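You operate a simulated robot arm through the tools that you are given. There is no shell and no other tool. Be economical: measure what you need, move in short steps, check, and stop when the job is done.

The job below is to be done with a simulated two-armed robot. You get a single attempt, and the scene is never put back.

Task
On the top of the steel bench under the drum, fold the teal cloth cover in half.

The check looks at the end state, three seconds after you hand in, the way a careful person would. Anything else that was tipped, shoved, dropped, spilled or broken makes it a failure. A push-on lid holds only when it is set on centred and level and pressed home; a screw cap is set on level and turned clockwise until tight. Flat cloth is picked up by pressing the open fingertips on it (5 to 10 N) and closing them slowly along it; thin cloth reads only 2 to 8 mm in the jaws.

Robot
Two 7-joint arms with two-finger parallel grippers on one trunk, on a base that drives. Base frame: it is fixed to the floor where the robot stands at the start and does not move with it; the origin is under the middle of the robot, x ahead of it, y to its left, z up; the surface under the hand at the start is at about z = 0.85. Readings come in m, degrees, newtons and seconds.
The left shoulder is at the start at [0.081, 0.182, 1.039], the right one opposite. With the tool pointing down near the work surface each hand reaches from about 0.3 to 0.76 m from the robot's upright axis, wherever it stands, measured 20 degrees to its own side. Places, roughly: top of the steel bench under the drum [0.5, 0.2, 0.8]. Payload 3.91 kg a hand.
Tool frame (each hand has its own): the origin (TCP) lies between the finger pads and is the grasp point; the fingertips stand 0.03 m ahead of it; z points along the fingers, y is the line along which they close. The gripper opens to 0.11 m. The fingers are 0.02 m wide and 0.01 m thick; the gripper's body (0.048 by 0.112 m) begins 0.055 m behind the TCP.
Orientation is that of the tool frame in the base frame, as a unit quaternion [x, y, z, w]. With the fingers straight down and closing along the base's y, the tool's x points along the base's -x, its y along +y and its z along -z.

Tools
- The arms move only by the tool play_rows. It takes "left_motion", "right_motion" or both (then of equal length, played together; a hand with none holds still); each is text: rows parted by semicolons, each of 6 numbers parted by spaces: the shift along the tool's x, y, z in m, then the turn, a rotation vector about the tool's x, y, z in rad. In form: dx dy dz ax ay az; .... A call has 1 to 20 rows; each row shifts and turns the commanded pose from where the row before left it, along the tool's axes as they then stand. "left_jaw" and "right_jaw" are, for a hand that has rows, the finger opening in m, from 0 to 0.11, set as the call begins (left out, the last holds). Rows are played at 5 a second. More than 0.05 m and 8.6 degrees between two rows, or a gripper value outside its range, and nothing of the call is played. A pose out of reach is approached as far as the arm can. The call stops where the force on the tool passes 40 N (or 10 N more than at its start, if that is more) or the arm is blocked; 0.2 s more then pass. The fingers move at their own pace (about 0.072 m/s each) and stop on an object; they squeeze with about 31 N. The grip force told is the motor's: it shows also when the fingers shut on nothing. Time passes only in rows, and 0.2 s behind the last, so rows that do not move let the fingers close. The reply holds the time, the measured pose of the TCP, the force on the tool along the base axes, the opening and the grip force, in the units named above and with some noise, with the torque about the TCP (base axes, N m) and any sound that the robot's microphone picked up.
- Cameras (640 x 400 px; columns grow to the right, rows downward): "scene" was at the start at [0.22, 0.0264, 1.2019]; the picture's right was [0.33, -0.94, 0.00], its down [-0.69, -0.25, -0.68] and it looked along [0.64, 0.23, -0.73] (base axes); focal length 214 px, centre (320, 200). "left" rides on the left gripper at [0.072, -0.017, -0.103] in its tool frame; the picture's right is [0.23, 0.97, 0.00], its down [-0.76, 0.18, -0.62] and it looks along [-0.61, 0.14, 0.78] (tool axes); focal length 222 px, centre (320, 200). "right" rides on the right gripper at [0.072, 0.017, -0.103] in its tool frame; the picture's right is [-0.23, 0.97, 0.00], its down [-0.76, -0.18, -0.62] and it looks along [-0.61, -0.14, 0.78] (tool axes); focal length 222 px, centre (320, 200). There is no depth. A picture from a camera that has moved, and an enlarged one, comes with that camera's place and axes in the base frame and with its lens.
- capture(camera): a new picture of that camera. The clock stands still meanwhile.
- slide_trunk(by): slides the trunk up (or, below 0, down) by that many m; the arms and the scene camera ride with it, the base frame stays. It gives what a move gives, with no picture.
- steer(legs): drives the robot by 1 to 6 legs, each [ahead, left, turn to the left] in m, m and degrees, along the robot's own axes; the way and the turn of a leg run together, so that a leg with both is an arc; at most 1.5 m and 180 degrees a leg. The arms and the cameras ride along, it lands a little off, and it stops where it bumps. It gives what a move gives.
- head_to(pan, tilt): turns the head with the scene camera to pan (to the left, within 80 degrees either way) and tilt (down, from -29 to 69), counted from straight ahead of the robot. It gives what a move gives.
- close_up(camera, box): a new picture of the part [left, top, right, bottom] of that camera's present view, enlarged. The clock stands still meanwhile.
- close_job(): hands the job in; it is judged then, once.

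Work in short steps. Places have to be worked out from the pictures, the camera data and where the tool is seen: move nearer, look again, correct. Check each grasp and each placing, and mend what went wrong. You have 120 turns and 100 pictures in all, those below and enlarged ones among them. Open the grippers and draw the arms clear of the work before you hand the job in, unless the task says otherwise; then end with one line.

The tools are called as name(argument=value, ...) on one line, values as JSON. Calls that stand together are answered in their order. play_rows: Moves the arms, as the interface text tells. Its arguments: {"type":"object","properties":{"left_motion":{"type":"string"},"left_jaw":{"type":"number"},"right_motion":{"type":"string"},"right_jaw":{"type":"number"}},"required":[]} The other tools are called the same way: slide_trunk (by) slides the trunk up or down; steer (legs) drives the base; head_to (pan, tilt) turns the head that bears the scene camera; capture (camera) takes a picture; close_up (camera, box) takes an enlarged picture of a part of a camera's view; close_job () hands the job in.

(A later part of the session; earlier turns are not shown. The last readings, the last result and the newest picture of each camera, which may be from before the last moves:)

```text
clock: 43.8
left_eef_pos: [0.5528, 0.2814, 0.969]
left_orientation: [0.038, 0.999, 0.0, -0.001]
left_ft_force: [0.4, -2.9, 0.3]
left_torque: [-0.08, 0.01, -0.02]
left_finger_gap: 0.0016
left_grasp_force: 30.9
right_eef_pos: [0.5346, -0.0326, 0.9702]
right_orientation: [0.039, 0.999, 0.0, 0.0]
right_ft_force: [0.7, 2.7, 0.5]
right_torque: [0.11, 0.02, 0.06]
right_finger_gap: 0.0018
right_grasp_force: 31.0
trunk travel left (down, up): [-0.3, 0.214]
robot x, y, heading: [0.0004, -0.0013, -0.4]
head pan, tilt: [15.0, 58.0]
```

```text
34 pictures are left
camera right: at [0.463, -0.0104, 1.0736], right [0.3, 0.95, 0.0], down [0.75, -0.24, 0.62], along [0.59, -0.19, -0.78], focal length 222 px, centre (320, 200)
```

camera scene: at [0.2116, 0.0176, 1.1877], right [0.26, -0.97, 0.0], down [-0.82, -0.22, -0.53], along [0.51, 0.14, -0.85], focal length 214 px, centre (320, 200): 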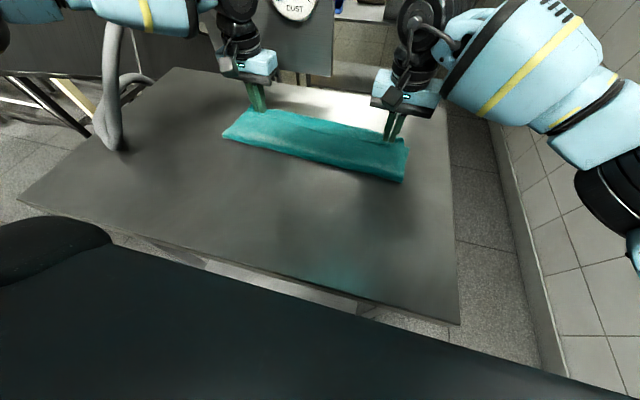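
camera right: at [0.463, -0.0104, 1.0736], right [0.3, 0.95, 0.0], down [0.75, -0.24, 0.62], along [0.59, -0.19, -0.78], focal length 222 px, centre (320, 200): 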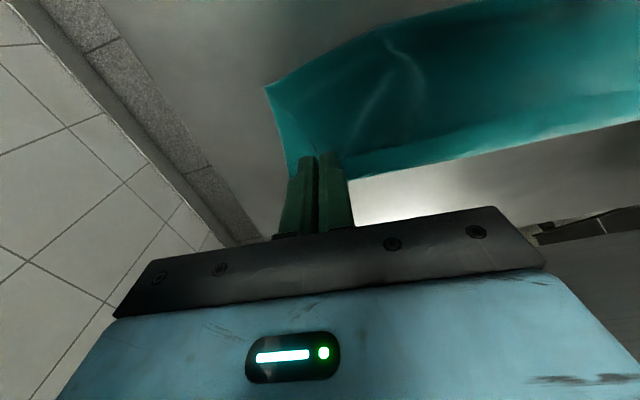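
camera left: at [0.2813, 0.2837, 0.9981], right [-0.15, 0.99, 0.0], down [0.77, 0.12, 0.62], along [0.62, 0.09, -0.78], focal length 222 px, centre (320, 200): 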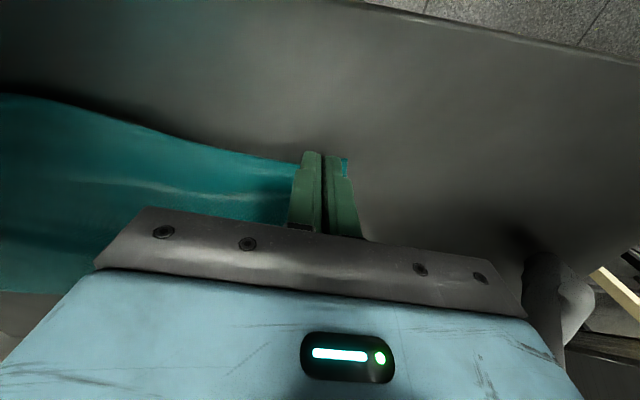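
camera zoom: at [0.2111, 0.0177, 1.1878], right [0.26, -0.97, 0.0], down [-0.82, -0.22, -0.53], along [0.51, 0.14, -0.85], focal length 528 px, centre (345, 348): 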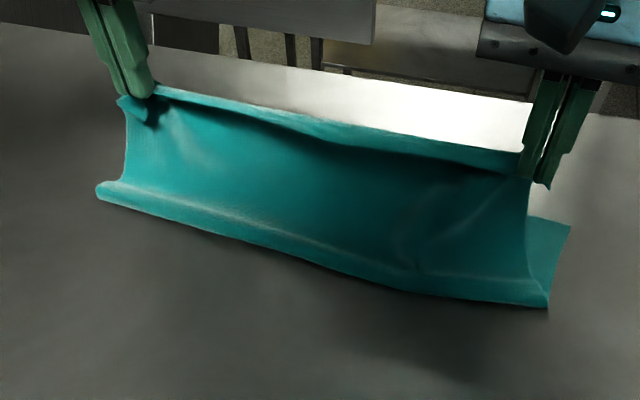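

The old crease (about 3–4 cm too far forward) is being remembered by the cloth. Plan: lay the top sheet out past the far edge so no flap forms, release, then drag the top sheet back with pressed fingertips to roll the crease robotward. I go forward and down now.

play_rows(left_motion="-0.02 0 0.008 0 0 0;-0.02 0 0.012 0 0 0;-0.018 0 0.014 0 0 0;-0.016 0 0.014 0 0 0;-0.014 0 0.014 0 0 0;-0.01 0 0.012 0 0 0;0 0 0 0 0 0", right_motion="-0.02 0 0.008 0 0 0;-0.02 0 0.012 0 0 0;-0.018 0 0.014 0 0 0;-0.016 0 0.014 0 0 0;-0.014 0 0.014 0 0 0;-0.01 0 0.012 0 0 0;0 0 0 0 0 0")

close_up(camera="scene", box=[180, 50, 440, 210])

capture(camera="left")

```text
clock: 45.4
left_eef_pos: [0.6507, 0.2752, 0.8942]
left_orientation: [0.038, 0.999, 0.0, -0.001]
left_ft_force: [-0.4, -2.3, -0.6]
left_torque: [-0.07, -0.01, -0.07]
left_finger_gap: 0.0016
left_grasp_force: 30.8
right_eef_pos: [0.6319, -0.0404, 0.8963]
right_orientation: [0.038, 0.999, 0.0, 0.0]
right_ft_force: [-0.2, 2.7, 0.1]
right_torque: [0.12, -0.03, 0.02]
right_finger_gap: 0.0018
right_grasp_force: 31.4
trunk travel left (down, up): [-0.3, 0.214]
robot x, y, heading: [-0.0008, 0.0004, 0.1]
head pan, tilt: [15.0, 58.0]
```

```text
2.46 times, centred on (310, 130) of scene
camera zoom: at [0.211, 0.0174, 1.1878], right [0.26, -0.97, 0.0], down [-0.82, -0.22, -0.53], along [0.51, 0.14, -0.85], focal length 528 px, centre (345, 372)
```

zoom: 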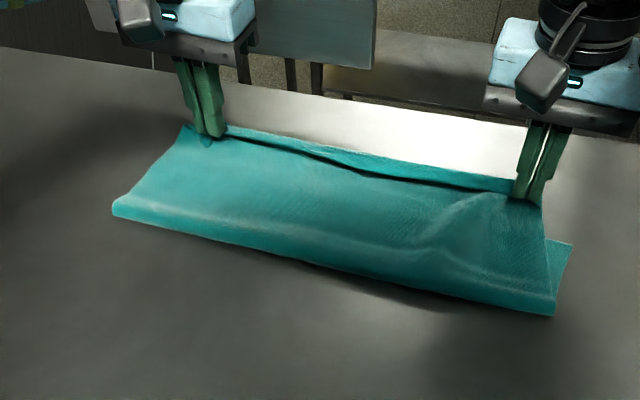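

```text
32 pictures are left
camera left: at [0.5765, 0.2632, 0.999], right [-0.15, 0.99, 0.0], down [0.77, 0.12, 0.62], along [0.62, 0.1, -0.78], focal length 222 px, centre (320, 200)
```

left: 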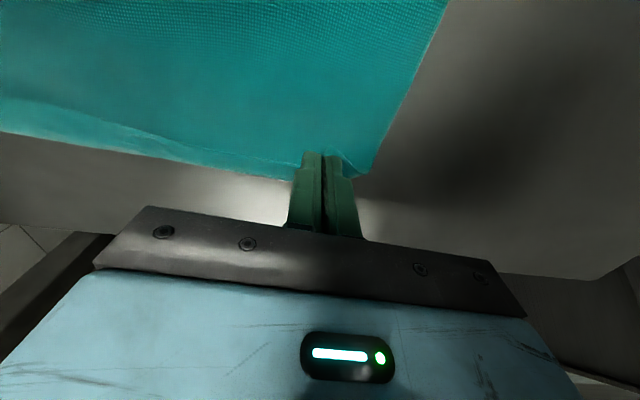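

The top sheet is now almost flap-free. I lower the last bit, release, rise, and inspect the real edge positions.

play_rows(left_motion="-0.004 0 0.006 0 0 0;0 0 0.002 0 0 0;0 0 0 0 0 0", right_motion="-0.004 0 0.007 0 0 0;0 0 0.003 0 0 0;0 0 0 0 0 0")

play_rows(left_motion="0 0 0 0 0 0;0 0 0 0 0 0;0 0 -0.005 0 0 0;0 0 -0.03 0 0 0;0.03 0 -0.03 0 0 0;0.04 0 -0.02 0 0 0;0.04 0 0 0 0 0;0 0 0 0 0 0", right_motion="0 0 0 0 0 0;0 0 0 0 0 0;0 0 -0.005 0 0 0;0 0 -0.03 0 0 0;0.03 0 -0.03 0 0 0;0.04 0 -0.02 0 0 0;0.04 0 0 0 0 0;0 0 0 0 0 0", left_jaw=0.03, right_jaw=0.03)

close_up(camera="scene", box=[180, 50, 440, 210])

capture(camera="left")

capture(camera="right")

```text
clock: 46.1
left_eef_pos: [0.6506, 0.2738, 0.8932]
left_orientation: [0.039, 0.999, 0.0, 0.0]
left_ft_force: [-0.9, -3.2, -0.2]
left_torque: [-0.07, -0.01, -0.07]
left_finger_gap: 0.0014
left_grasp_force: 30.8
left hand out of reach, approached as far as the arm can: row 1
right_eef_pos: [0.6372, -0.0415, 0.8855]
right_orientation: [0.038, 0.999, 0.0, 0.0]
right_ft_force: [0.5, 3.0, -0.6]
right_torque: [0.13, 0.0, 0.04]
right_finger_gap: 0.0019
right_grasp_force: 31.2
trunk travel left (down, up): [-0.3, 0.214]
robot x, y, heading: [0.0027, 0.0011, 0.1]
head pan, tilt: [15.0, 58.0]
```

```text
clock: 48.0
left_eef_pos: [0.5399, 0.2877, 0.9768]
left_orientation: [0.039, 0.999, 0.0, -0.002]
left_ft_force: [0.4, 0.2, 0.9]
left_torque: [-0.01, 0.03, -0.03]
left_finger_gap: 0.0301
left_grasp_force: 0.0
left hand out of reach, approached as far as the arm can: row 4
right_eef_pos: [0.526, -0.0344, 0.9704]
right_orientation: [0.04, 0.999, 0.0, -0.001]
right_ft_force: [-0.1, -0.3, 0.2]
right_torque: [0.01, 0.0, 0.03]
right_finger_gap: 0.0297
right_grasp_force: 0.2
trunk travel left (down, up): [-0.3, 0.214]
robot x, y, heading: [-0.0001, -0.0007, -0.2]
head pan, tilt: [15.0, 58.0]
```

```text
2.46 times, centred on (310, 130) of scene
camera zoom: at [0.2124, 0.0176, 1.1875], right [0.26, -0.97, 0.0], down [-0.82, -0.22, -0.53], along [0.51, 0.14, -0.85], focal length 528 px, centre (345, 372)
```

zoom: 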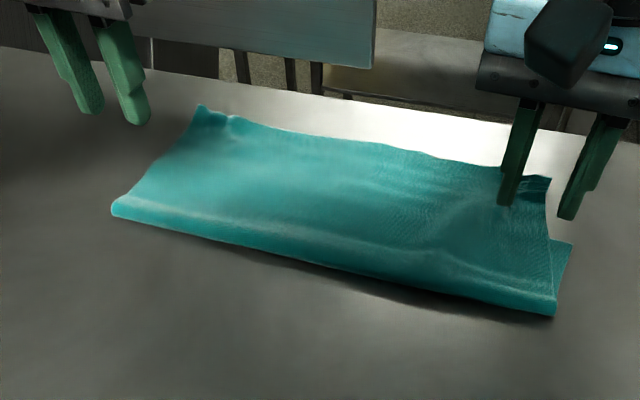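

```text
30 pictures are left
camera left: at [0.4664, 0.2767, 1.0811], right [-0.15, 0.99, 0.0], down [0.77, 0.12, 0.62], along [0.62, 0.09, -0.78], focal length 222 px, centre (320, 200)
```

left: 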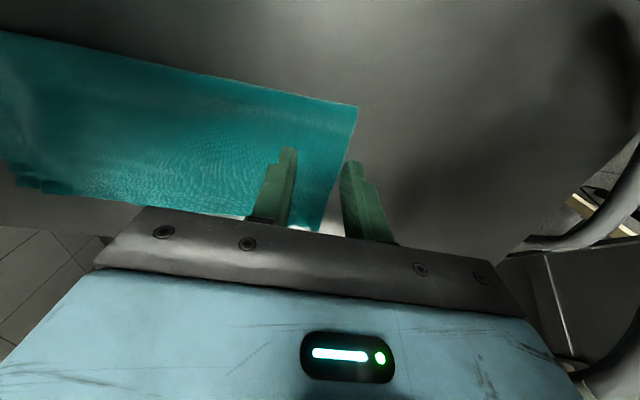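

```text
29 pictures are left
camera right: at [0.4556, -0.0113, 1.0735], right [0.3, 0.95, 0.0], down [0.75, -0.24, 0.62], along [0.59, -0.19, -0.78], focal length 222 px, centre (320, 200)
```

right: 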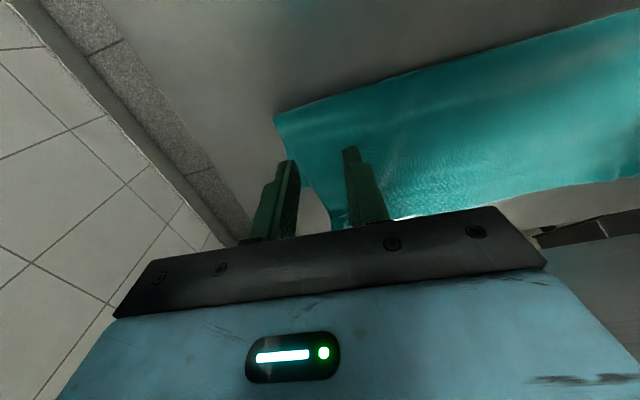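

No flap now: the top sheet lies flat but overhangs the lower edge by about 7 cm (D≈.70, A≈.627; C≈.676, B≈.596). I set the spread fingertips on the top sheet, to press lightly and drag it back so the crease rolls towards the robot.

play_rows(left_motion="-0.021 -0.0145 0.027 0 0 0;-0.021 -0.0145 0.027 0 0 0;-0.021 -0.0145 0.027 0 0 0;0 0 0.005 0 0 0;0 0 0 0 0 0", right_motion="-0.0147 0.0227 0.025 0 0 0;-0.0147 0.0227 0.025 0 0 0;-0.0147 0.0227 0.025 0 0 0;0 0 0.006 0 0 0;0 0 0 0 0 0", left_jaw=0.07, right_jaw=0.07)

play_rows(left_motion="0 0 0.002 0 0 0;0 0 0.002 0 0 0;0 0 0 0 0 0", right_motion="0 0 0.002 0 0 0;0 0 0.002 0 0 0;0 0 0 0 0 0")

```text
clock: 49.1
left_eef_pos: [0.5997, 0.2403, 0.8926]
left_orientation: [0.039, 0.999, 0.0, 0.0]
left_ft_force: [1.3, -0.1, 0.4]
left_torque: [-0.04, 0.0, 0.0]
left_finger_gap: 0.0698
left_grasp_force: 0.1
right_eef_pos: [0.5768, 0.0318, 0.8899]
right_orientation: [0.038, 0.999, 0.0, 0.001]
right_ft_force: [-0.3, 0.4, -0.7]
right_torque: [0.03, -0.03, -0.01]
right_finger_gap: 0.0701
right_grasp_force: 0.0
trunk travel left (down, up): [-0.3, 0.214]
robot x, y, heading: [0.001, 0.001, -0.1]
head pan, tilt: [15.0, 58.0]
```

```text
clock: 50.0
left_eef_pos: [0.5995, 0.2396, 0.8868]
left_orientation: [0.038, 0.999, 0.0, 0.0]
left_ft_force: [0.4, 0.3, 0.3]
left_torque: [-0.02, -0.01, -0.03]
left_finger_gap: 0.0697
left_grasp_force: 0.0
right_eef_pos: [0.5772, 0.0306, 0.887]
right_orientation: [0.039, 0.999, 0.0, 0.0]
right_ft_force: [-0.2, 0.0, 0.6]
right_torque: [-0.03, 0.0, -0.03]
right_finger_gap: 0.07
right_grasp_force: 0.1
trunk travel left (down, up): [-0.3, 0.214]
robot x, y, heading: [-0.0002, -0.0002, 0.2]
head pan, tilt: [15.0, 58.0]
```

play_rows(left_motion="0 0 0.002 0 0 0;0 0 0.001 0 0 0;0 0 0.0005 0 0 0;0 0 0 0 0 0", right_motion="0 0 0.002 0 0 0;0 0 0.001 0 0 0;0 0 0.0005 0 0 0;0 0 0 0 0 0")

```text
clock: 51.0
left_eef_pos: [0.6009, 0.2395, 0.8819]
left_orientation: [0.038, 0.999, 0.0, 0.0]
left_ft_force: [0.6, 0.9, 1.1]
left_torque: [0.01, -0.01, 0.0]
left_finger_gap: 0.0701
left_grasp_force: 0.2
right_eef_pos: [0.5761, 0.0309, 0.8828]
right_orientation: [0.039, 0.999, 0.001, 0.0]
right_ft_force: [-0.1, -0.4, 1.1]
right_torque: [0.03, -0.02, 0.0]
right_finger_gap: 0.0699
right_grasp_force: 0.0
trunk travel left (down, up): [-0.3, 0.214]
robot x, y, heading: [-0.0005, -0.0, -0.1]
head pan, tilt: [15.0, 58.0]
```

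Light contact, about 1 N on each hand. I press slightly more and drag 4 cm towards the robot, then look.

play_rows(left_motion="0 0 0.0006 0 0 0;0.005 0 0 0 0 0;0.005 0 0 0 0 0;0.005 0 0 0 0 0;0.005 0 0 0 0 0;0.005 0 0 0 0 0;0.005 0 0 0 0 0;0.005 0 0 0 0 0;0.005 0 0 0 0 0;0 0 0 0 0 0", right_motion="0 0 0.0006 0 0 0;0.005 0 0 0 0 0;0.005 0 0 0 0 0;0.005 0 0 0 0 0;0.005 0 0 0 0 0;0.005 0 0 0 0 0;0.005 0 0 0 0 0;0.005 0 0 0 0 0;0.005 0 0 0 0 0;0 0 0 0 0 0")

close_up(camera="scene", box=[180, 50, 440, 210])

```text
clock: 53.1
left_eef_pos: [0.5603, 0.2424, 0.8827]
left_orientation: [0.038, 0.999, 0.0, 0.0]
left_ft_force: [-0.1, -0.4, -0.3]
left_torque: [0.0, -0.02, 0.0]
left_finger_gap: 0.0701
left_grasp_force: 0.1
right_eef_pos: [0.5366, 0.0356, 0.8811]
right_orientation: [0.038, 0.999, 0.0, 0.001]
right_ft_force: [0.4, -0.9, 1.6]
right_torque: [0.01, -0.07, 0.0]
right_finger_gap: 0.07
right_grasp_force: 0.0
trunk travel left (down, up): [-0.3, 0.214]
robot x, y, heading: [0.0002, -0.0008, 0.0]
head pan, tilt: [15.0, 58.0]
```

```text
2.46 times, centred on (310, 130) of scene
camera zoom: at [0.2114, 0.0176, 1.1877], right [0.26, -0.97, 0.0], down [-0.82, -0.22, -0.53], along [0.51, 0.14, -0.85], focal length 528 px, centre (345, 372)
```

zoom: 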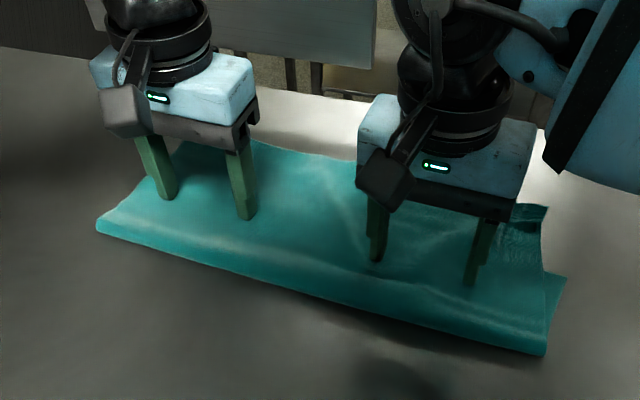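

The whole cloth slid (about 4 cm on the right, 2.5 cm on the left), so the bench friction is low. That's useful: I drag it closer still. Then I can re-grip the overhanging top edge with the edge ahead of the pads, which is the right orientation for laying it down without a flap.

play_rows(left_motion="0 0 0.0015 0 0 0;0.006 0 0.0002 0 0 0;0.006 0 0 0 0 0;0.006 0 0 0 0 0;0.006 0 0 0 0 0;0.006 0 0 0 0 0;0.006 0 0 0 0 0;0.006 0 0 0 0 0;0.006 0 0 0 0 0;0.006 0 0 0 0 0;0.006 0 0 0 0 0;0 0 0 0 0 0", right_motion="0 0 0.0003 0 0 0;0.0045 0 0 0 0 0;0.0045 0 0 0 0 0;0.0045 0 0 0 0 0;0.0045 0 0 0 0 0;0.0045 0 0 0 0 0;0.0045 0 0 0 0 0;0.0045 0 0 0 0 0;0.0045 0 0 0 0 0;0.0045 0 0 0 0 0;0.0045 0 0 0 0 0;0 0 0 0 0 0")

play_rows(left_motion="0 0 -0.01 0 0 0;0 0 -0.03 0 0 0;0.01 0.02 -0.04 0 0 0;0 0 0 0 0 0", right_motion="0 0 -0.01 0 0 0;0 0 -0.03 0 0 0;0.01 -0.03 -0.035 0 0 0;0 0 0 0 0 0", left_jaw=0.03, right_jaw=0.03)

close_up(camera="scene", box=[160, 70, 450, 250])

capture(camera="left")

capture(camera="right")

```text
clock: 55.8
left_eef_pos: [0.499, 0.2475, 0.8827]
left_orientation: [0.038, 0.999, 0.0, 0.0]
left_ft_force: [0.7, -1.1, 2.7]
left_torque: [-0.03, -0.02, 0.03]
left_finger_gap: 0.0697
left_grasp_force: 0.1
right_eef_pos: [0.4903, 0.0391, 0.8825]
right_orientation: [0.038, 0.999, 0.0, -0.001]
right_ft_force: [-0.7, 0.3, 2.1]
right_torque: [0.0, -0.02, 0.03]
right_finger_gap: 0.0701
right_grasp_force: 0.1
trunk travel left (down, up): [-0.3, 0.214]
robot x, y, heading: [-0.0007, -0.001, 0.1]
head pan, tilt: [15.0, 58.0]
```

```text
clock: 56.8
left_eef_pos: [0.4943, 0.2701, 0.9615]
left_orientation: [0.038, 0.999, 0.0, -0.001]
left_ft_force: [0.2, 0.3, 0.6]
left_torque: [-0.01, 0.04, 0.01]
left_finger_gap: 0.0297
left_grasp_force: 0.0
right_eef_pos: [0.4806, 0.0098, 0.955]
right_orientation: [0.039, 0.999, -0.001, -0.001]
right_ft_force: [-0.6, 0.4, 0.2]
right_torque: [0.0, -0.01, 0.03]
right_finger_gap: 0.0299
right_grasp_force: 0.1
trunk travel left (down, up): [-0.3, 0.214]
robot x, y, heading: [-0.0022, 0.0027, 0.2]
head pan, tilt: [15.0, 58.0]
```

```text
2.21 times, centred on (305, 160) of scene
camera zoom: at [0.2124, 0.018, 1.1875], right [0.26, -0.97, 0.0], down [-0.82, -0.22, -0.53], along [0.51, 0.14, -0.85], focal length 473 px, centre (353, 288)
```

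zoom: 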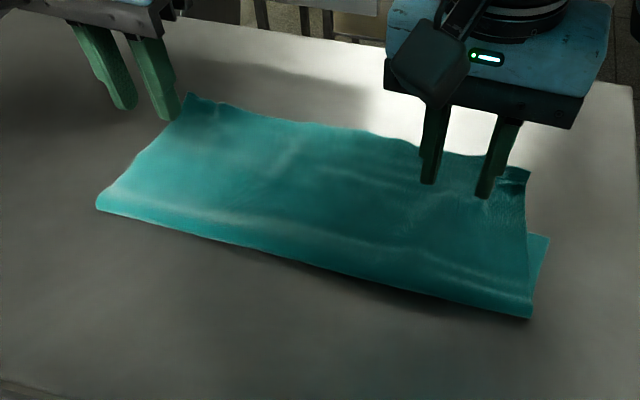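

```text
26 pictures are left
camera left: at [0.4198, 0.2579, 1.0653], right [-0.15, 0.99, 0.0], down [0.77, 0.12, 0.62], along [0.61, 0.09, -0.78], focal length 222 px, centre (320, 200)
```

left: 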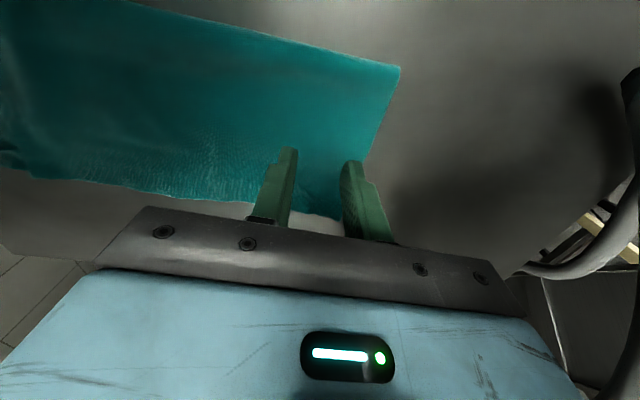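

```text
25 pictures are left
camera right: at [0.4083, 0.0324, 1.0595], right [0.3, 0.95, 0.0], down [0.75, -0.24, 0.62], along [0.59, -0.19, -0.78], focal length 222 px, centre (320, 200)
```

right: 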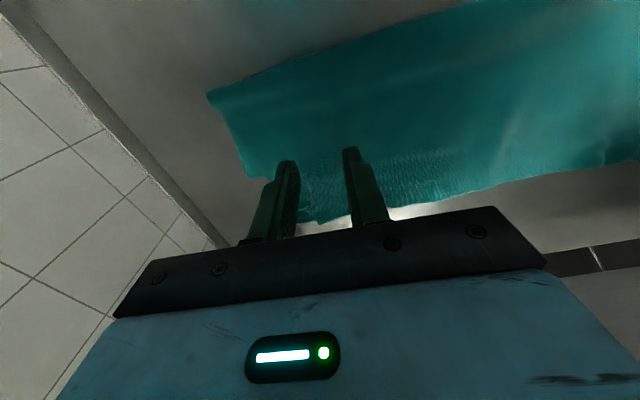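

The cloth now has its top edge at D(.608,.314)–C(.588,-.06), B≈(.512,-.085), and the crease at x≈.438 left / .422 right. I go to the overhanging top edge, which has bare bench beneath it, to pinch its last few mm.

play_rows(left_motion="-0.0287 0.0042 0.0175 0 0 0;-0.0287 0.0042 0.0175 0 0 0;-0.0287 0.0042 0.0175 0 0 0;-0.0287 0.0042 0.0175 0 0 0;0 0 0 0 0 0", right_motion="-0.029 -0.0065 0.0159 0 0 0;-0.029 -0.0065 0.0159 0 0 0;-0.029 -0.0065 0.0159 0 0 0;-0.029 -0.0065 0.0159 0 0 0;0 0 0 0 0 0")

close_up(camera="left", box=[160, 60, 480, 240])

close_up(camera="right", box=[160, 60, 480, 240])

```text
clock: 58.0
left_eef_pos: [0.6079, 0.2755, 0.8941]
left_orientation: [0.038, 0.999, 0.001, 0.0]
left_ft_force: [0.8, -0.3, -0.2]
left_torque: [-0.01, -0.02, -0.01]
left_finger_gap: 0.0298
left_grasp_force: 0.1
right_eef_pos: [0.5928, -0.0256, 0.894]
right_orientation: [0.039, 0.999, 0.0, 0.001]
right_ft_force: [-0.1, -1.2, 0.1]
right_torque: [0.04, -0.01, -0.02]
right_finger_gap: 0.0302
right_grasp_force: 0.0
trunk travel left (down, up): [-0.3, 0.214]
robot x, y, heading: [0.002, -0.0021, 0.1]
head pan, tilt: [15.0, 58.0]
```

```text
2.00 times, centred on (320, 150) of left
camera zoom: at [0.5336, 0.2649, 0.9964], right [-0.15, 0.99, 0.0], down [0.77, 0.12, 0.62], along [0.62, 0.09, -0.78], focal length 444 px, centre (320, 300)
```

zoom: 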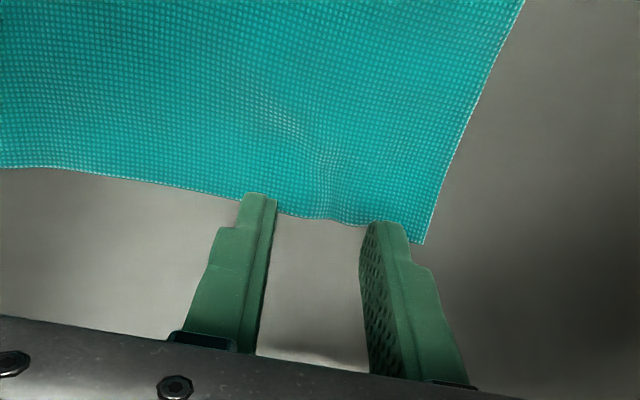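

```text
2.00 times, centred on (320, 150) of right
camera zoom: at [0.5207, -0.0039, 0.9963], right [0.3, 0.95, 0.0], down [0.75, -0.24, 0.62], along [0.59, -0.19, -0.78], focal length 444 px, centre (320, 300)
```

zoom: 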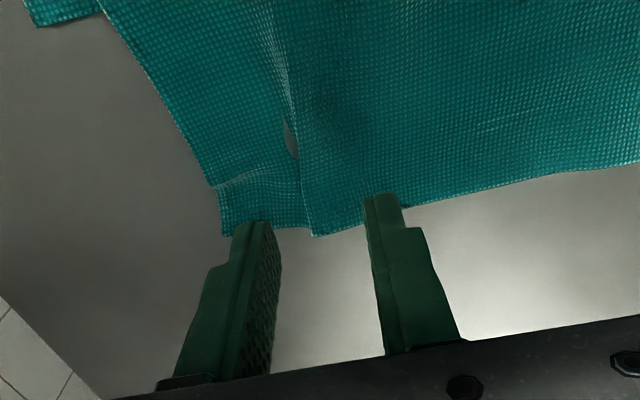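

The edge is at x≈.610 (left) and .599 (right). I adjust slightly forward and lower towards contact.

play_rows(left_motion="-0.003 0.002 0.005 0 0 0;0 0 0.004 0 0 0;0 0 0.002 0 0 0;0 0 0 0 0 0", right_motion="-0.007 -0.006 0.005 0 0 0;0 0 0.004 0 0 0;0 0 0.002 0 0 0;0 0 0 0 0 0")

play_rows(left_motion="0 0 0.001 0 0 0;0 0 0.0005 0 0 0;0 0 0 0 0 0", right_motion="0 0 0.001 0 0 0;0 0 0.0005 0 0 0;0 0 0 0 0 0")

```text
clock: 59.0
left_eef_pos: [0.6108, 0.2784, 0.8817]
left_orientation: [0.038, 0.999, 0.0, 0.0]
left_ft_force: [0.6, 0.2, 4.4]
left_torque: [-0.01, 0.01, 0.01]
left_finger_gap: 0.0299
left_grasp_force: 0.1
right_eef_pos: [0.599, -0.0329, 0.883]
right_orientation: [0.039, 0.999, 0.0, 0.001]
right_ft_force: [0.8, -0.8, 0.2]
right_torque: [0.03, 0.02, 0.03]
right_finger_gap: 0.0299
right_grasp_force: 0.2
trunk travel left (down, up): [-0.3, 0.214]
robot x, y, heading: [0.0027, 0.0017, -0.0]
head pan, tilt: [15.0, 58.0]
```

```text
clock: 59.8
left_eef_pos: [0.6107, 0.278, 0.881]
left_orientation: [0.038, 0.999, 0.0, 0.001]
left_ft_force: [3.2, 1.6, 16.9]
left_torque: [0.01, 0.05, -0.04]
left_finger_gap: 0.0299
left_grasp_force: 0.0
right_eef_pos: [0.5977, -0.0324, 0.881]
right_orientation: [0.04, 0.999, 0.001, 0.001]
right_ft_force: [0.7, 0.0, 2.7]
right_torque: [-0.04, -0.01, 0.01]
right_finger_gap: 0.03
right_grasp_force: 0.1
trunk travel left (down, up): [-0.3, 0.214]
robot x, y, heading: [0.0006, 0.0019, 0.1]
head pan, tilt: [15.0, 58.0]
```

The left is too hard at 17 N and the right is light. I adjust both towards about 7 N and close in steps.

play_rows(left_motion="0 0 -0.0012 0 0 0;0 0 0 0 0 0", right_motion="0 0 0.0005 0 0 0;0 0 0 0 0 0", left_jaw=0.026, right_jaw=0.026)

play_rows(left_motion="0 0 0 0 0 0;0 0 0 0 0 0", right_motion="0 0 0 0 0 0;0 0 0 0 0 0", left_jaw=0.018, right_jaw=0.018)

play_rows(left_motion="0 0 0 0 0 0;0 0 0 0 0 0", right_motion="0 0 0 0 0 0;0 0 0 0 0 0", left_jaw=0.009, right_jaw=0.009)

play_rows(left_motion="0 0 0 0 0 0;0 0 0 0 0 0;0 0 0 0 0 0", right_motion="0 0 0 0 0 0;0 0 0 0 0 0;0 0 0 0 0 0", left_jaw=0, right_jaw=0)

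```text
clock: 60.4
left_eef_pos: [0.6091, 0.2782, 0.8821]
left_orientation: [0.038, 0.999, 0.0, 0.001]
left_ft_force: [1.3, 0.1, 11.6]
left_torque: [-0.05, 0.02, 0.03]
left_finger_gap: 0.0254
left_grasp_force: 0.2
right_eef_pos: [0.5982, -0.0322, 0.8808]
right_orientation: [0.038, 0.999, 0.001, 0.002]
right_ft_force: [-0.4, -0.3, 7.0]
right_torque: [-0.03, 0.06, -0.01]
right_finger_gap: 0.0256
right_grasp_force: 0.0
trunk travel left (down, up): [-0.3, 0.214]
robot x, y, heading: [-0.0025, 0.0001, -0.2]
head pan, tilt: [15.0, 58.0]
```

```text
clock: 61.0
left_eef_pos: [0.6091, 0.2778, 0.8814]
left_orientation: [0.038, 0.999, 0.0, 0.001]
left_ft_force: [-1.0, -1.3, 11.3]
left_torque: [-0.08, 0.08, -0.02]
left_finger_gap: 0.0182
left_grasp_force: 0.1
right_eef_pos: [0.598, -0.0316, 0.8812]
right_orientation: [0.038, 0.999, 0.001, 0.001]
right_ft_force: [0.8, 2.0, 8.3]
right_torque: [0.01, 0.07, -0.01]
right_finger_gap: 0.0179
right_grasp_force: 0.0
trunk travel left (down, up): [-0.3, 0.214]
robot x, y, heading: [-0.0013, -0.002, -0.1]
head pan, tilt: [15.0, 58.0]
```

```text
clock: 61.5
left_eef_pos: [0.6099, 0.2775, 0.8813]
left_orientation: [0.038, 0.999, 0.001, 0.001]
left_ft_force: [-0.2, -6.9, 9.2]
left_torque: [-0.22, 0.06, 0.04]
left_finger_gap: 0.0086
left_grasp_force: 4.8
right_eef_pos: [0.5986, -0.0317, 0.8813]
right_orientation: [0.038, 0.999, 0.001, 0.002]
right_ft_force: [0.4, 6.5, 9.4]
right_torque: [0.22, 0.07, -0.05]
right_finger_gap: 0.0088
right_grasp_force: 4.4
trunk travel left (down, up): [-0.3, 0.214]
robot x, y, heading: [0.0047, -0.001, 0.0]
head pan, tilt: [15.0, 58.0]
```

```text
clock: 62.4
left_eef_pos: [0.6101, 0.2773, 0.8821]
left_orientation: [0.039, 0.999, -0.001, 0.001]
left_ft_force: [-0.8, -15.6, 10.0]
left_torque: [-0.49, 0.09, 0.1]
left_finger_gap: 0.0019
left_grasp_force: 31.2
right_eef_pos: [0.5986, -0.0311, 0.8822]
right_orientation: [0.038, 0.999, 0.002, 0.001]
right_ft_force: [0.5, 15.5, 9.9]
right_torque: [0.47, 0.06, -0.08]
right_finger_gap: 0.0025
right_grasp_force: 31.0
trunk travel left (down, up): [-0.3, 0.214]
robot x, y, heading: [-0.0019, 0.0019, 0.1]
head pan, tilt: [15.0, 58.0]
```

Both jaws have the edge (1.9 and 2.5 mm), this time with the edge ahead of the pads. I lift 4 cm while easing the tension, then move back 12 cm so the loop rolls robotward behind the hands.

play_rows(left_motion="0 -0.002 -0.01 0 0 0;0 -0.002 -0.01 0 0 0;0 -0.001 -0.01 0 0 0;0 0 -0.01 0 0 0;0.012 0 0 0 0 0;0.012 0 0 0 0 0;0.012 0 0 0 0 0;0.012 0 0 0 0 0;0.012 0 0 0 0 0;0.012 0 0 0 0 0;0.012 0 0 0 0 0;0.012 0 0 0 0 0;0.012 0 0 0 0 0;0.012 0 0 0 0 0;0 0 0 0 0 0;0 0 0 0 0 0", right_motion="0 0.002 -0.01 0 0 0;0 0.002 -0.01 0 0 0;0 0.001 -0.01 0 0 0;0 0 -0.01 0 0 0;0.012 0 0 0 0 0;0.012 0 0 0 0 0;0.012 0 0 0 0 0;0.012 0 0 0 0 0;0.012 0 0 0 0 0;0.012 0 0 0 0 0;0.012 0 0 0 0 0;0.012 0 0 0 0 0;0.012 0 0 0 0 0;0.012 0 0 0 0 0;0 0 0 0 0 0;0 0 0 0 0 0")

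close_up(camera="scene", box=[160, 80, 450, 260])

capture(camera="left")

capture(camera="right")

```text
clock: 65.8
left_eef_pos: [0.4901, 0.281, 0.9205]
left_orientation: [0.039, 0.999, 0.0, 0.0]
left_ft_force: [-0.7, -4.3, 0.2]
left_torque: [-0.13, 0.01, 0.01]
left_finger_gap: 0.002
left_grasp_force: 30.7
right_eef_pos: [0.48, -0.0188, 0.9205]
right_orientation: [0.04, 0.999, 0.0, 0.001]
right_ft_force: [0.6, 4.6, -1.0]
right_torque: [0.11, -0.01, -0.02]
right_finger_gap: 0.0021
right_grasp_force: 30.7
trunk travel left (down, up): [-0.3, 0.214]
robot x, y, heading: [0.0012, 0.0028, -0.2]
head pan, tilt: [15.0, 58.0]
```

```text
2.21 times, centred on (305, 170) of scene
camera zoom: at [0.2114, 0.0177, 1.1877], right [0.26, -0.97, 0.0], down [-0.82, -0.22, -0.53], along [0.51, 0.14, -0.85], focal length 473 px, centre (353, 266)
```

zoom: 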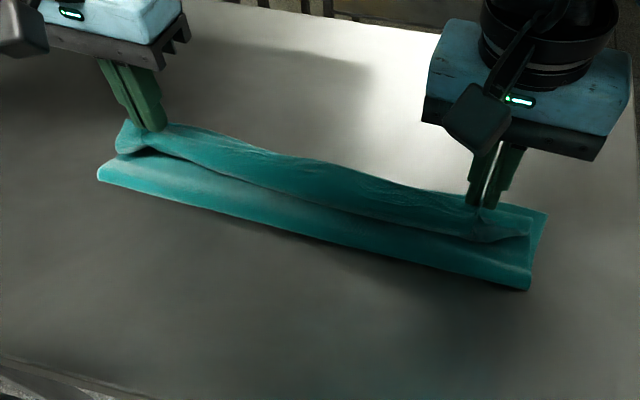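

```text
21 pictures are left
camera left: at [0.4167, 0.2705, 1.0248], right [-0.15, 0.99, 0.0], down [0.77, 0.12, 0.62], along [0.62, 0.09, -0.78], focal length 222 px, centre (320, 200)
```

left: 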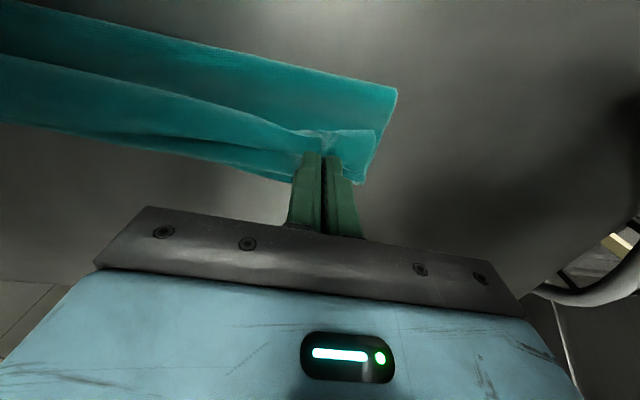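

```text
20 pictures are left
camera right: at [0.4087, 0.0045, 1.0234], right [0.3, 0.95, 0.0], down [0.75, -0.24, 0.62], along [0.59, -0.19, -0.78], focal length 222 px, centre (320, 200)
```

right: 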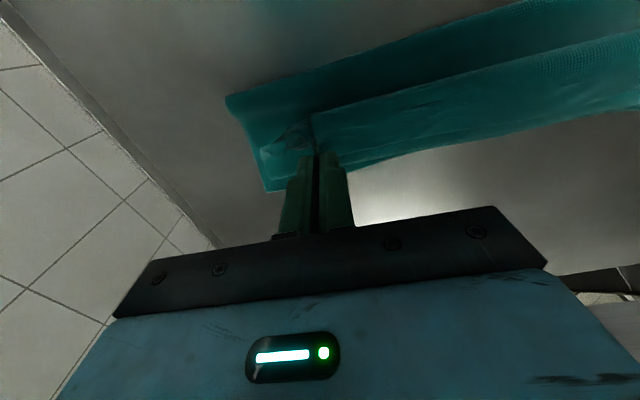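

The old crease resists: the top sheet buckles instead of rolling. I move up and further back past the crease to open it, keeping the slack loop behind the hands.

play_rows(left_motion="0.01 0 -0.02 0 0 0;0.015 0 -0.02 0 0 0;0.02 0 -0.01 0 0 0;0.02 0 0 0 0 0;0.02 0 0 0 0 0;0.02 0 0.005 0 0 0;0.015 0 0.01 0 0 0;0.01 0 0.01 0 0 0;0 0 0.01 0 0 0;0 0 0 0 0 0;0 0 0 0 0 0", right_motion="0.01 0 -0.02 0 0 0;0.015 0 -0.02 0 0 0;0.02 0 -0.01 0 0 0;0.02 0 0 0 0 0;0.02 0 0 0 0 0;0.02 0 0.005 0 0 0;0.015 0 0.01 0 0 0;0.01 0 0.01 0 0 0;0 0 0.01 0 0 0;0 0 0 0 0 0;0 0 0 0 0 0")

close_up(camera="scene", box=[140, 80, 460, 280])

```text
clock: 68.2
left_eef_pos: [0.3606, 0.2917, 0.9356]
left_orientation: [0.038, 0.999, 0.001, 0.001]
left_ft_force: [0.2, -4.7, -0.9]
left_torque: [-0.11, -0.01, 0.04]
left_finger_gap: 0.0019
left_grasp_force: 30.7
right_eef_pos: [0.3498, -0.0072, 0.9361]
right_orientation: [0.038, 0.999, 0.0, 0.0]
right_ft_force: [0.8, 3.7, -0.1]
right_torque: [0.11, -0.01, -0.03]
right_finger_gap: 0.0024
right_grasp_force: 30.9
trunk travel left (down, up): [-0.3, 0.214]
robot x, y, heading: [0.0002, -0.0001, -0.3]
head pan, tilt: [15.0, 58.0]
```

```text
2.00 times, centred on (300, 180) of scene
camera zoom: at [0.2116, 0.0176, 1.1877], right [0.26, -0.97, 0.0], down [-0.82, -0.22, -0.53], along [0.51, 0.14, -0.85], focal length 429 px, centre (360, 240)
```

zoom: 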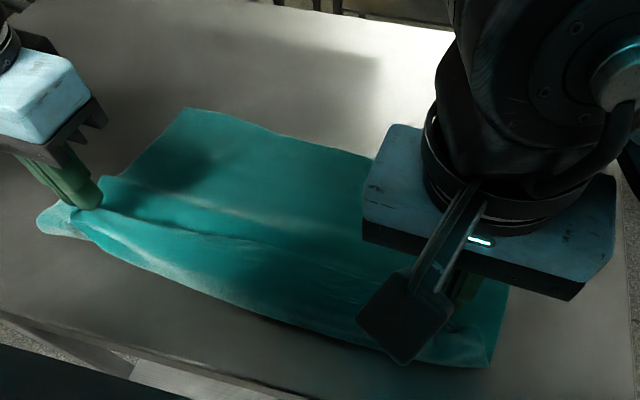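

This is the state I wanted: the lower half is flat (A≈.532 unchanged) and the loop trails behind the hands. I move forward low over the sheet so the loop rolls to the middle, ending over the far edge.

play_rows(left_motion="-0.01 0 0.003 0 0 0;-0.01 0 0.003 0 0 0;-0.01 0 0.003 0 0 0;-0.01 0 0.003 0 0 0;-0.01 0 0.003 0 0 0;-0.01 0 0.003 0 0 0;-0.01 0 0.003 0 0 0;-0.01 0 0.003 0 0 0;-0.01 0 0 0 0 0;-0.01 0 0 0 0 0;-0.01 0 0 0 0 0;-0.01 0 0 0 0 0;-0.01 0 0 0 0 0;-0.01 0 0 0 0 0;-0.01 0 0 0 0 0;-0.01 0 0.003 0 0 0;-0.008 0 0.005 0 0 0;0 0 0.005 0 0 0;0 0 0 0 0 0", right_motion="-0.01 0 0.003 0 0 0;-0.01 0 0.003 0 0 0;-0.01 0 0.003 0 0 0;-0.01 0 0.003 0 0 0;-0.01 0 0.003 0 0 0;-0.01 0 0.003 0 0 0;-0.01 0 0.003 0 0 0;-0.01 0 0.003 0 0 0;-0.01 0 0 0 0 0;-0.01 0 0 0 0 0;-0.01 0 0 0 0 0;-0.01 0 0 0 0 0;-0.01 0 0 0 0 0;-0.01 0 0 0 0 0;-0.01 0 0 0 0 0;-0.01 0 0.003 0 0 0;-0.006 0 0.005 0 0 0;0 0 0.005 0 0 0;0 0 0 0 0 0")

close_up(camera="scene", box=[140, 80, 460, 280])

close_up(camera="left", box=[100, 20, 540, 240])

close_up(camera="right", box=[100, 20, 540, 240])

```text
clock: 72.2
left_eef_pos: [0.5291, 0.2796, 0.8984]
left_orientation: [0.039, 0.999, 0.001, 0.0]
left_ft_force: [-0.2, -3.2, -0.6]
left_torque: [-0.11, 0.0, 0.03]
left_finger_gap: 0.0016
left_grasp_force: 30.8
right_eef_pos: [0.5176, -0.0195, 0.8979]
right_orientation: [0.039, 0.999, 0.0, 0.0]
right_ft_force: [0.0, 3.8, 0.7]
right_torque: [0.11, -0.02, -0.03]
right_finger_gap: 0.0021
right_grasp_force: 31.5
trunk travel left (down, up): [-0.3, 0.214]
robot x, y, heading: [0.0046, 0.0013, -0.2]
head pan, tilt: [15.0, 58.0]
```

```text
2.00 times, centred on (300, 180) of scene
camera zoom: at [0.2116, 0.0176, 1.1877], right [0.26, -0.97, 0.0], down [-0.82, -0.22, -0.53], along [0.51, 0.14, -0.85], focal length 429 px, centre (360, 240)
```

zoom: 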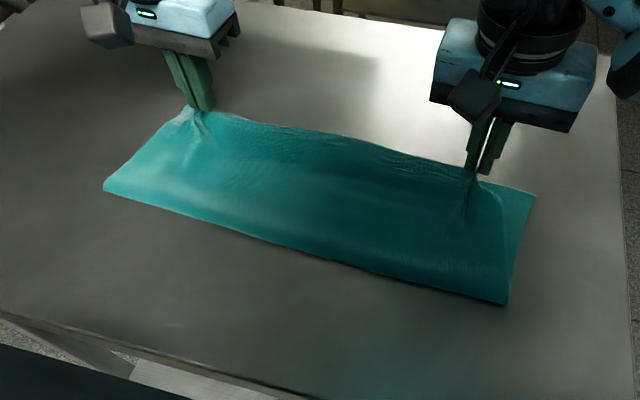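

```text
1.45 times, centred on (320, 130) of left
camera zoom: at [0.4544, 0.2678, 1.0023], right [-0.15, 0.99, 0.0], down [0.77, 0.12, 0.62], along [0.62, 0.09, -0.78], focal length 323 px, centre (320, 302)
```

zoom: 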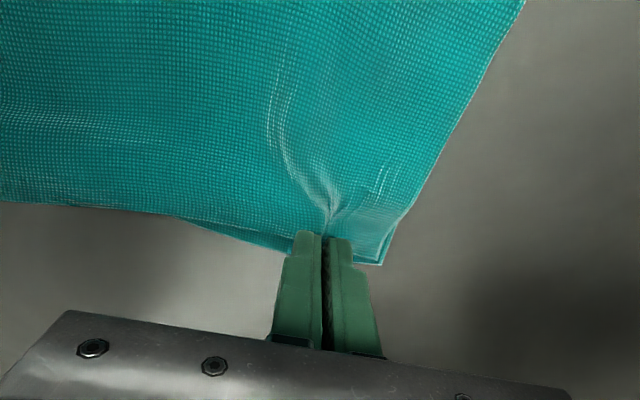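

```text
1.45 times, centred on (320, 130) of right
camera zoom: at [0.4448, 0.0026, 1.0014], right [0.3, 0.95, 0.0], down [0.75, -0.24, 0.62], along [0.59, -0.19, -0.78], focal length 323 px, centre (320, 302)
```

zoom: 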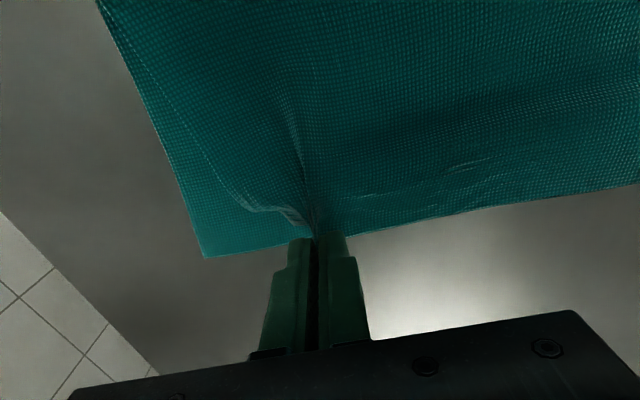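

Excellent: the edges now coincide and the crease is at the middle (x≈.404 / .383). The top layer needs about 1 cm towards the right. I shift the hands that way, lower, and release.

play_rows(left_motion="0 -0.002 0.003 0 0 0;0 -0.001 0.004 0 0 0;0 0 0.004 0 0 0;0 0 0 0 0 0", right_motion="-0.002 -0.004 0.003 0 0 0;-0.001 -0.004 0.004 0 0 0;0 -0.002 0.004 0 0 0;0 0 0 0 0 0")

play_rows(left_motion="0 0 0 0 0 0;0 0 0 0 0 0;0 0 0 0 0 0", right_motion="0 0 0 0 0 0;0 0 0 0 0 0;0 0 0 0 0 0", left_jaw=0.035, right_jaw=0.035)

play_rows(left_motion="0 0 -0.01 0 0 0;0 0 -0.04 0 0 0;0 0.03 -0.035 0 0 0;0 0.045 -0.01 0 0 0;0 0.045 0 0 0 0;0 0 0 0 0 0", right_motion="0 0 -0.01 0 0 0;0 0 -0.04 0 0 0;0 -0.03 -0.035 0 0 0;0 -0.045 -0.01 0 0 0;0 -0.045 0 0 0 0;0 0 0 0 0 0")

close_up(camera="scene", box=[160, 80, 440, 255])

capture(camera="right")

```text
clock: 73.2
left_eef_pos: [0.5278, 0.2753, 0.8882]
left_orientation: [0.04, 0.999, 0.0, 0.0]
left_ft_force: [-0.9, -11.1, 0.0]
left_torque: [-0.35, 0.03, 0.03]
left_finger_gap: 0.0021
left_grasp_force: 30.7
right_eef_pos: [0.5183, -0.0318, 0.8877]
right_orientation: [0.038, 0.999, 0.001, -0.001]
right_ft_force: [0.2, 10.9, -0.3]
right_torque: [0.31, -0.04, -0.04]
right_finger_gap: 0.0023
right_grasp_force: 31.2
trunk travel left (down, up): [-0.3, 0.214]
robot x, y, heading: [0.0004, 0.0046, 0.2]
head pan, tilt: [15.0, 58.0]
```

```text
clock: 74.0
left_eef_pos: [0.5289, 0.2759, 0.8875]
left_orientation: [0.038, 0.999, -0.001, 0.0]
left_ft_force: [0.7, 0.2, 1.0]
left_torque: [0.02, -0.03, 0.0]
left_finger_gap: 0.0352
left_grasp_force: 0.0
right_eef_pos: [0.5185, -0.0313, 0.8879]
right_orientation: [0.039, 0.999, 0.0, 0.0]
right_ft_force: [-0.1, 0.3, -1.0]
right_torque: [0.0, 0.03, 0.03]
right_finger_gap: 0.0348
right_grasp_force: 0.1
trunk travel left (down, up): [-0.3, 0.214]
robot x, y, heading: [-0.0004, 0.0005, -0.0]
head pan, tilt: [15.0, 58.0]
```

```text
clock: 75.3
left_eef_pos: [0.5396, 0.3982, 0.9832]
left_orientation: [0.038, 0.999, 0.0, 0.0]
left_ft_force: [0.2, 0.5, 1.2]
left_torque: [0.0, 0.01, 0.01]
left_finger_gap: 0.0351
left_grasp_force: 0.1
right_eef_pos: [0.5094, -0.1508, 0.9827]
right_orientation: [0.038, 0.999, 0.0, 0.0]
right_ft_force: [-0.4, -0.1, 0.0]
right_torque: [-0.02, 0.0, 0.01]
right_finger_gap: 0.0348
right_grasp_force: 0.2
trunk travel left (down, up): [-0.3, 0.214]
robot x, y, heading: [0.0004, 0.0015, -0.0]
head pan, tilt: [15.0, 58.0]
```

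```text
2.29 times, centred on (300, 168) of scene
camera zoom: at [0.2117, 0.0178, 1.1877], right [0.26, -0.97, 0.0], down [-0.82, -0.22, -0.53], along [0.51, 0.14, -0.85], focal length 490 px, centre (366, 274)
```

zoom: 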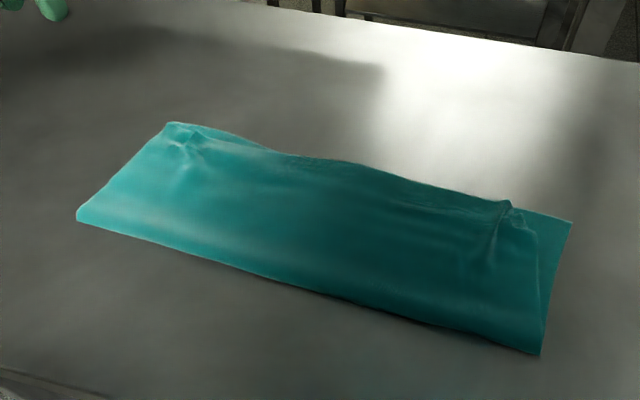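

```text
14 pictures are left
camera right: at [0.4376, -0.1275, 1.0858], right [0.3, 0.95, 0.0], down [0.75, -0.24, 0.62], along [0.59, -0.19, -0.78], focal length 222 px, centre (320, 200)
```

right: 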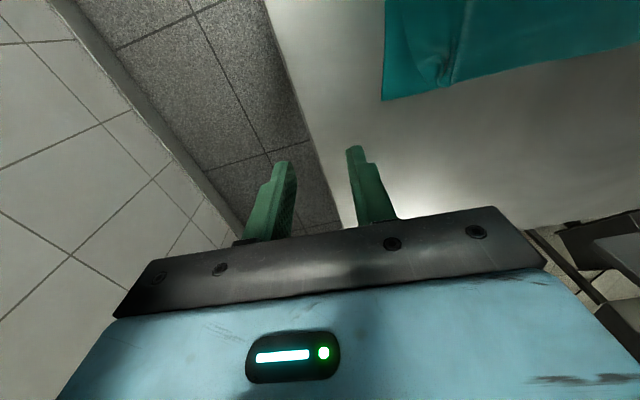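

The fold is done and well aligned. Only the top right corner sits about 2.5 cm inside because of its pinch pucker (ridge at about (.504,-.036)). I straddle that ridge with the right fingers, ready to spread it open.

play_rows(right_motion="0.0059 0.0367 0.008 0 0 0;0.0059 0.0367 0.008 0 0 0;0.0059 0.0367 0.008 0 0 0;0 0 0.03 0 0 0;0 0 0.033 0 0 0;0 0 0 0 0 0", right_jaw=0.024)

close_up(camera="right", box=[160, 60, 480, 240])

```text
clock: 76.8
left_eef_pos: [0.5375, 0.3976, 0.9822]
left_orientation: [0.038, 0.999, 0.0, 0.0]
left_ft_force: [-0.1, 0.8, 0.3]
left_torque: [0.0, 0.0, 0.01]
left_finger_gap: 0.0347
left_grasp_force: 0.1
right_eef_pos: [0.5009, -0.0388, 0.8947]
right_orientation: [0.038, 0.999, 0.001, 0.0]
right_ft_force: [-0.2, 0.2, -0.3]
right_torque: [0.03, -0.01, 0.02]
right_finger_gap: 0.024
right_grasp_force: 0.0
trunk travel left (down, up): [-0.3, 0.214]
robot x, y, heading: [0.0015, -0.0009, 0.0]
head pan, tilt: [15.0, 58.0]
```

```text
2.00 times, centred on (320, 150) of right
camera zoom: at [0.4286, -0.0163, 0.9981], right [0.3, 0.95, 0.0], down [0.75, -0.24, 0.62], along [0.59, -0.19, -0.78], focal length 444 px, centre (320, 300)
```

zoom: 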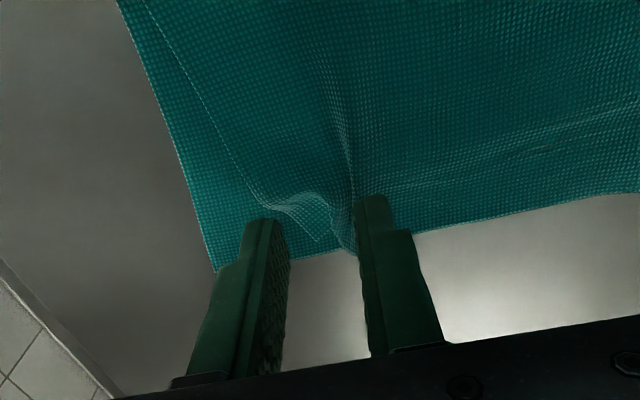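

The C corner tail is curled inward. I place the finger pair across it, the outer finger on the curl and the inner one as an anchor, and press lightly.

play_rows(right_motion="0.008 0.005 0 0 0 0;0 0 0.006 0 0 0;0 0 0.004 0 0 0;0 0 0.002 0 0 0;0 0 0.001 0 0 0;0 0 0 0 0 0", right_jaw=0.018)

```text
clock: 78.2
left_eef_pos: [0.5395, 0.3962, 0.982]
left_orientation: [0.039, 0.999, 0.0, 0.0]
left_ft_force: [0.3, -0.1, 1.4]
left_torque: [0.0, 0.0, 0.02]
left_finger_gap: 0.0347
left_grasp_force: 0.2
right_eef_pos: [0.4928, -0.0328, 0.8826]
right_orientation: [0.039, 0.999, 0.001, 0.0]
right_ft_force: [-0.3, -0.2, 2.4]
right_torque: [-0.03, 0.0, 0.0]
right_finger_gap: 0.0179
right_grasp_force: 0.0
trunk travel left (down, up): [-0.3, 0.214]
robot x, y, heading: [-0.0005, 0.0001, -0.2]
head pan, tilt: [15.0, 58.0]
```

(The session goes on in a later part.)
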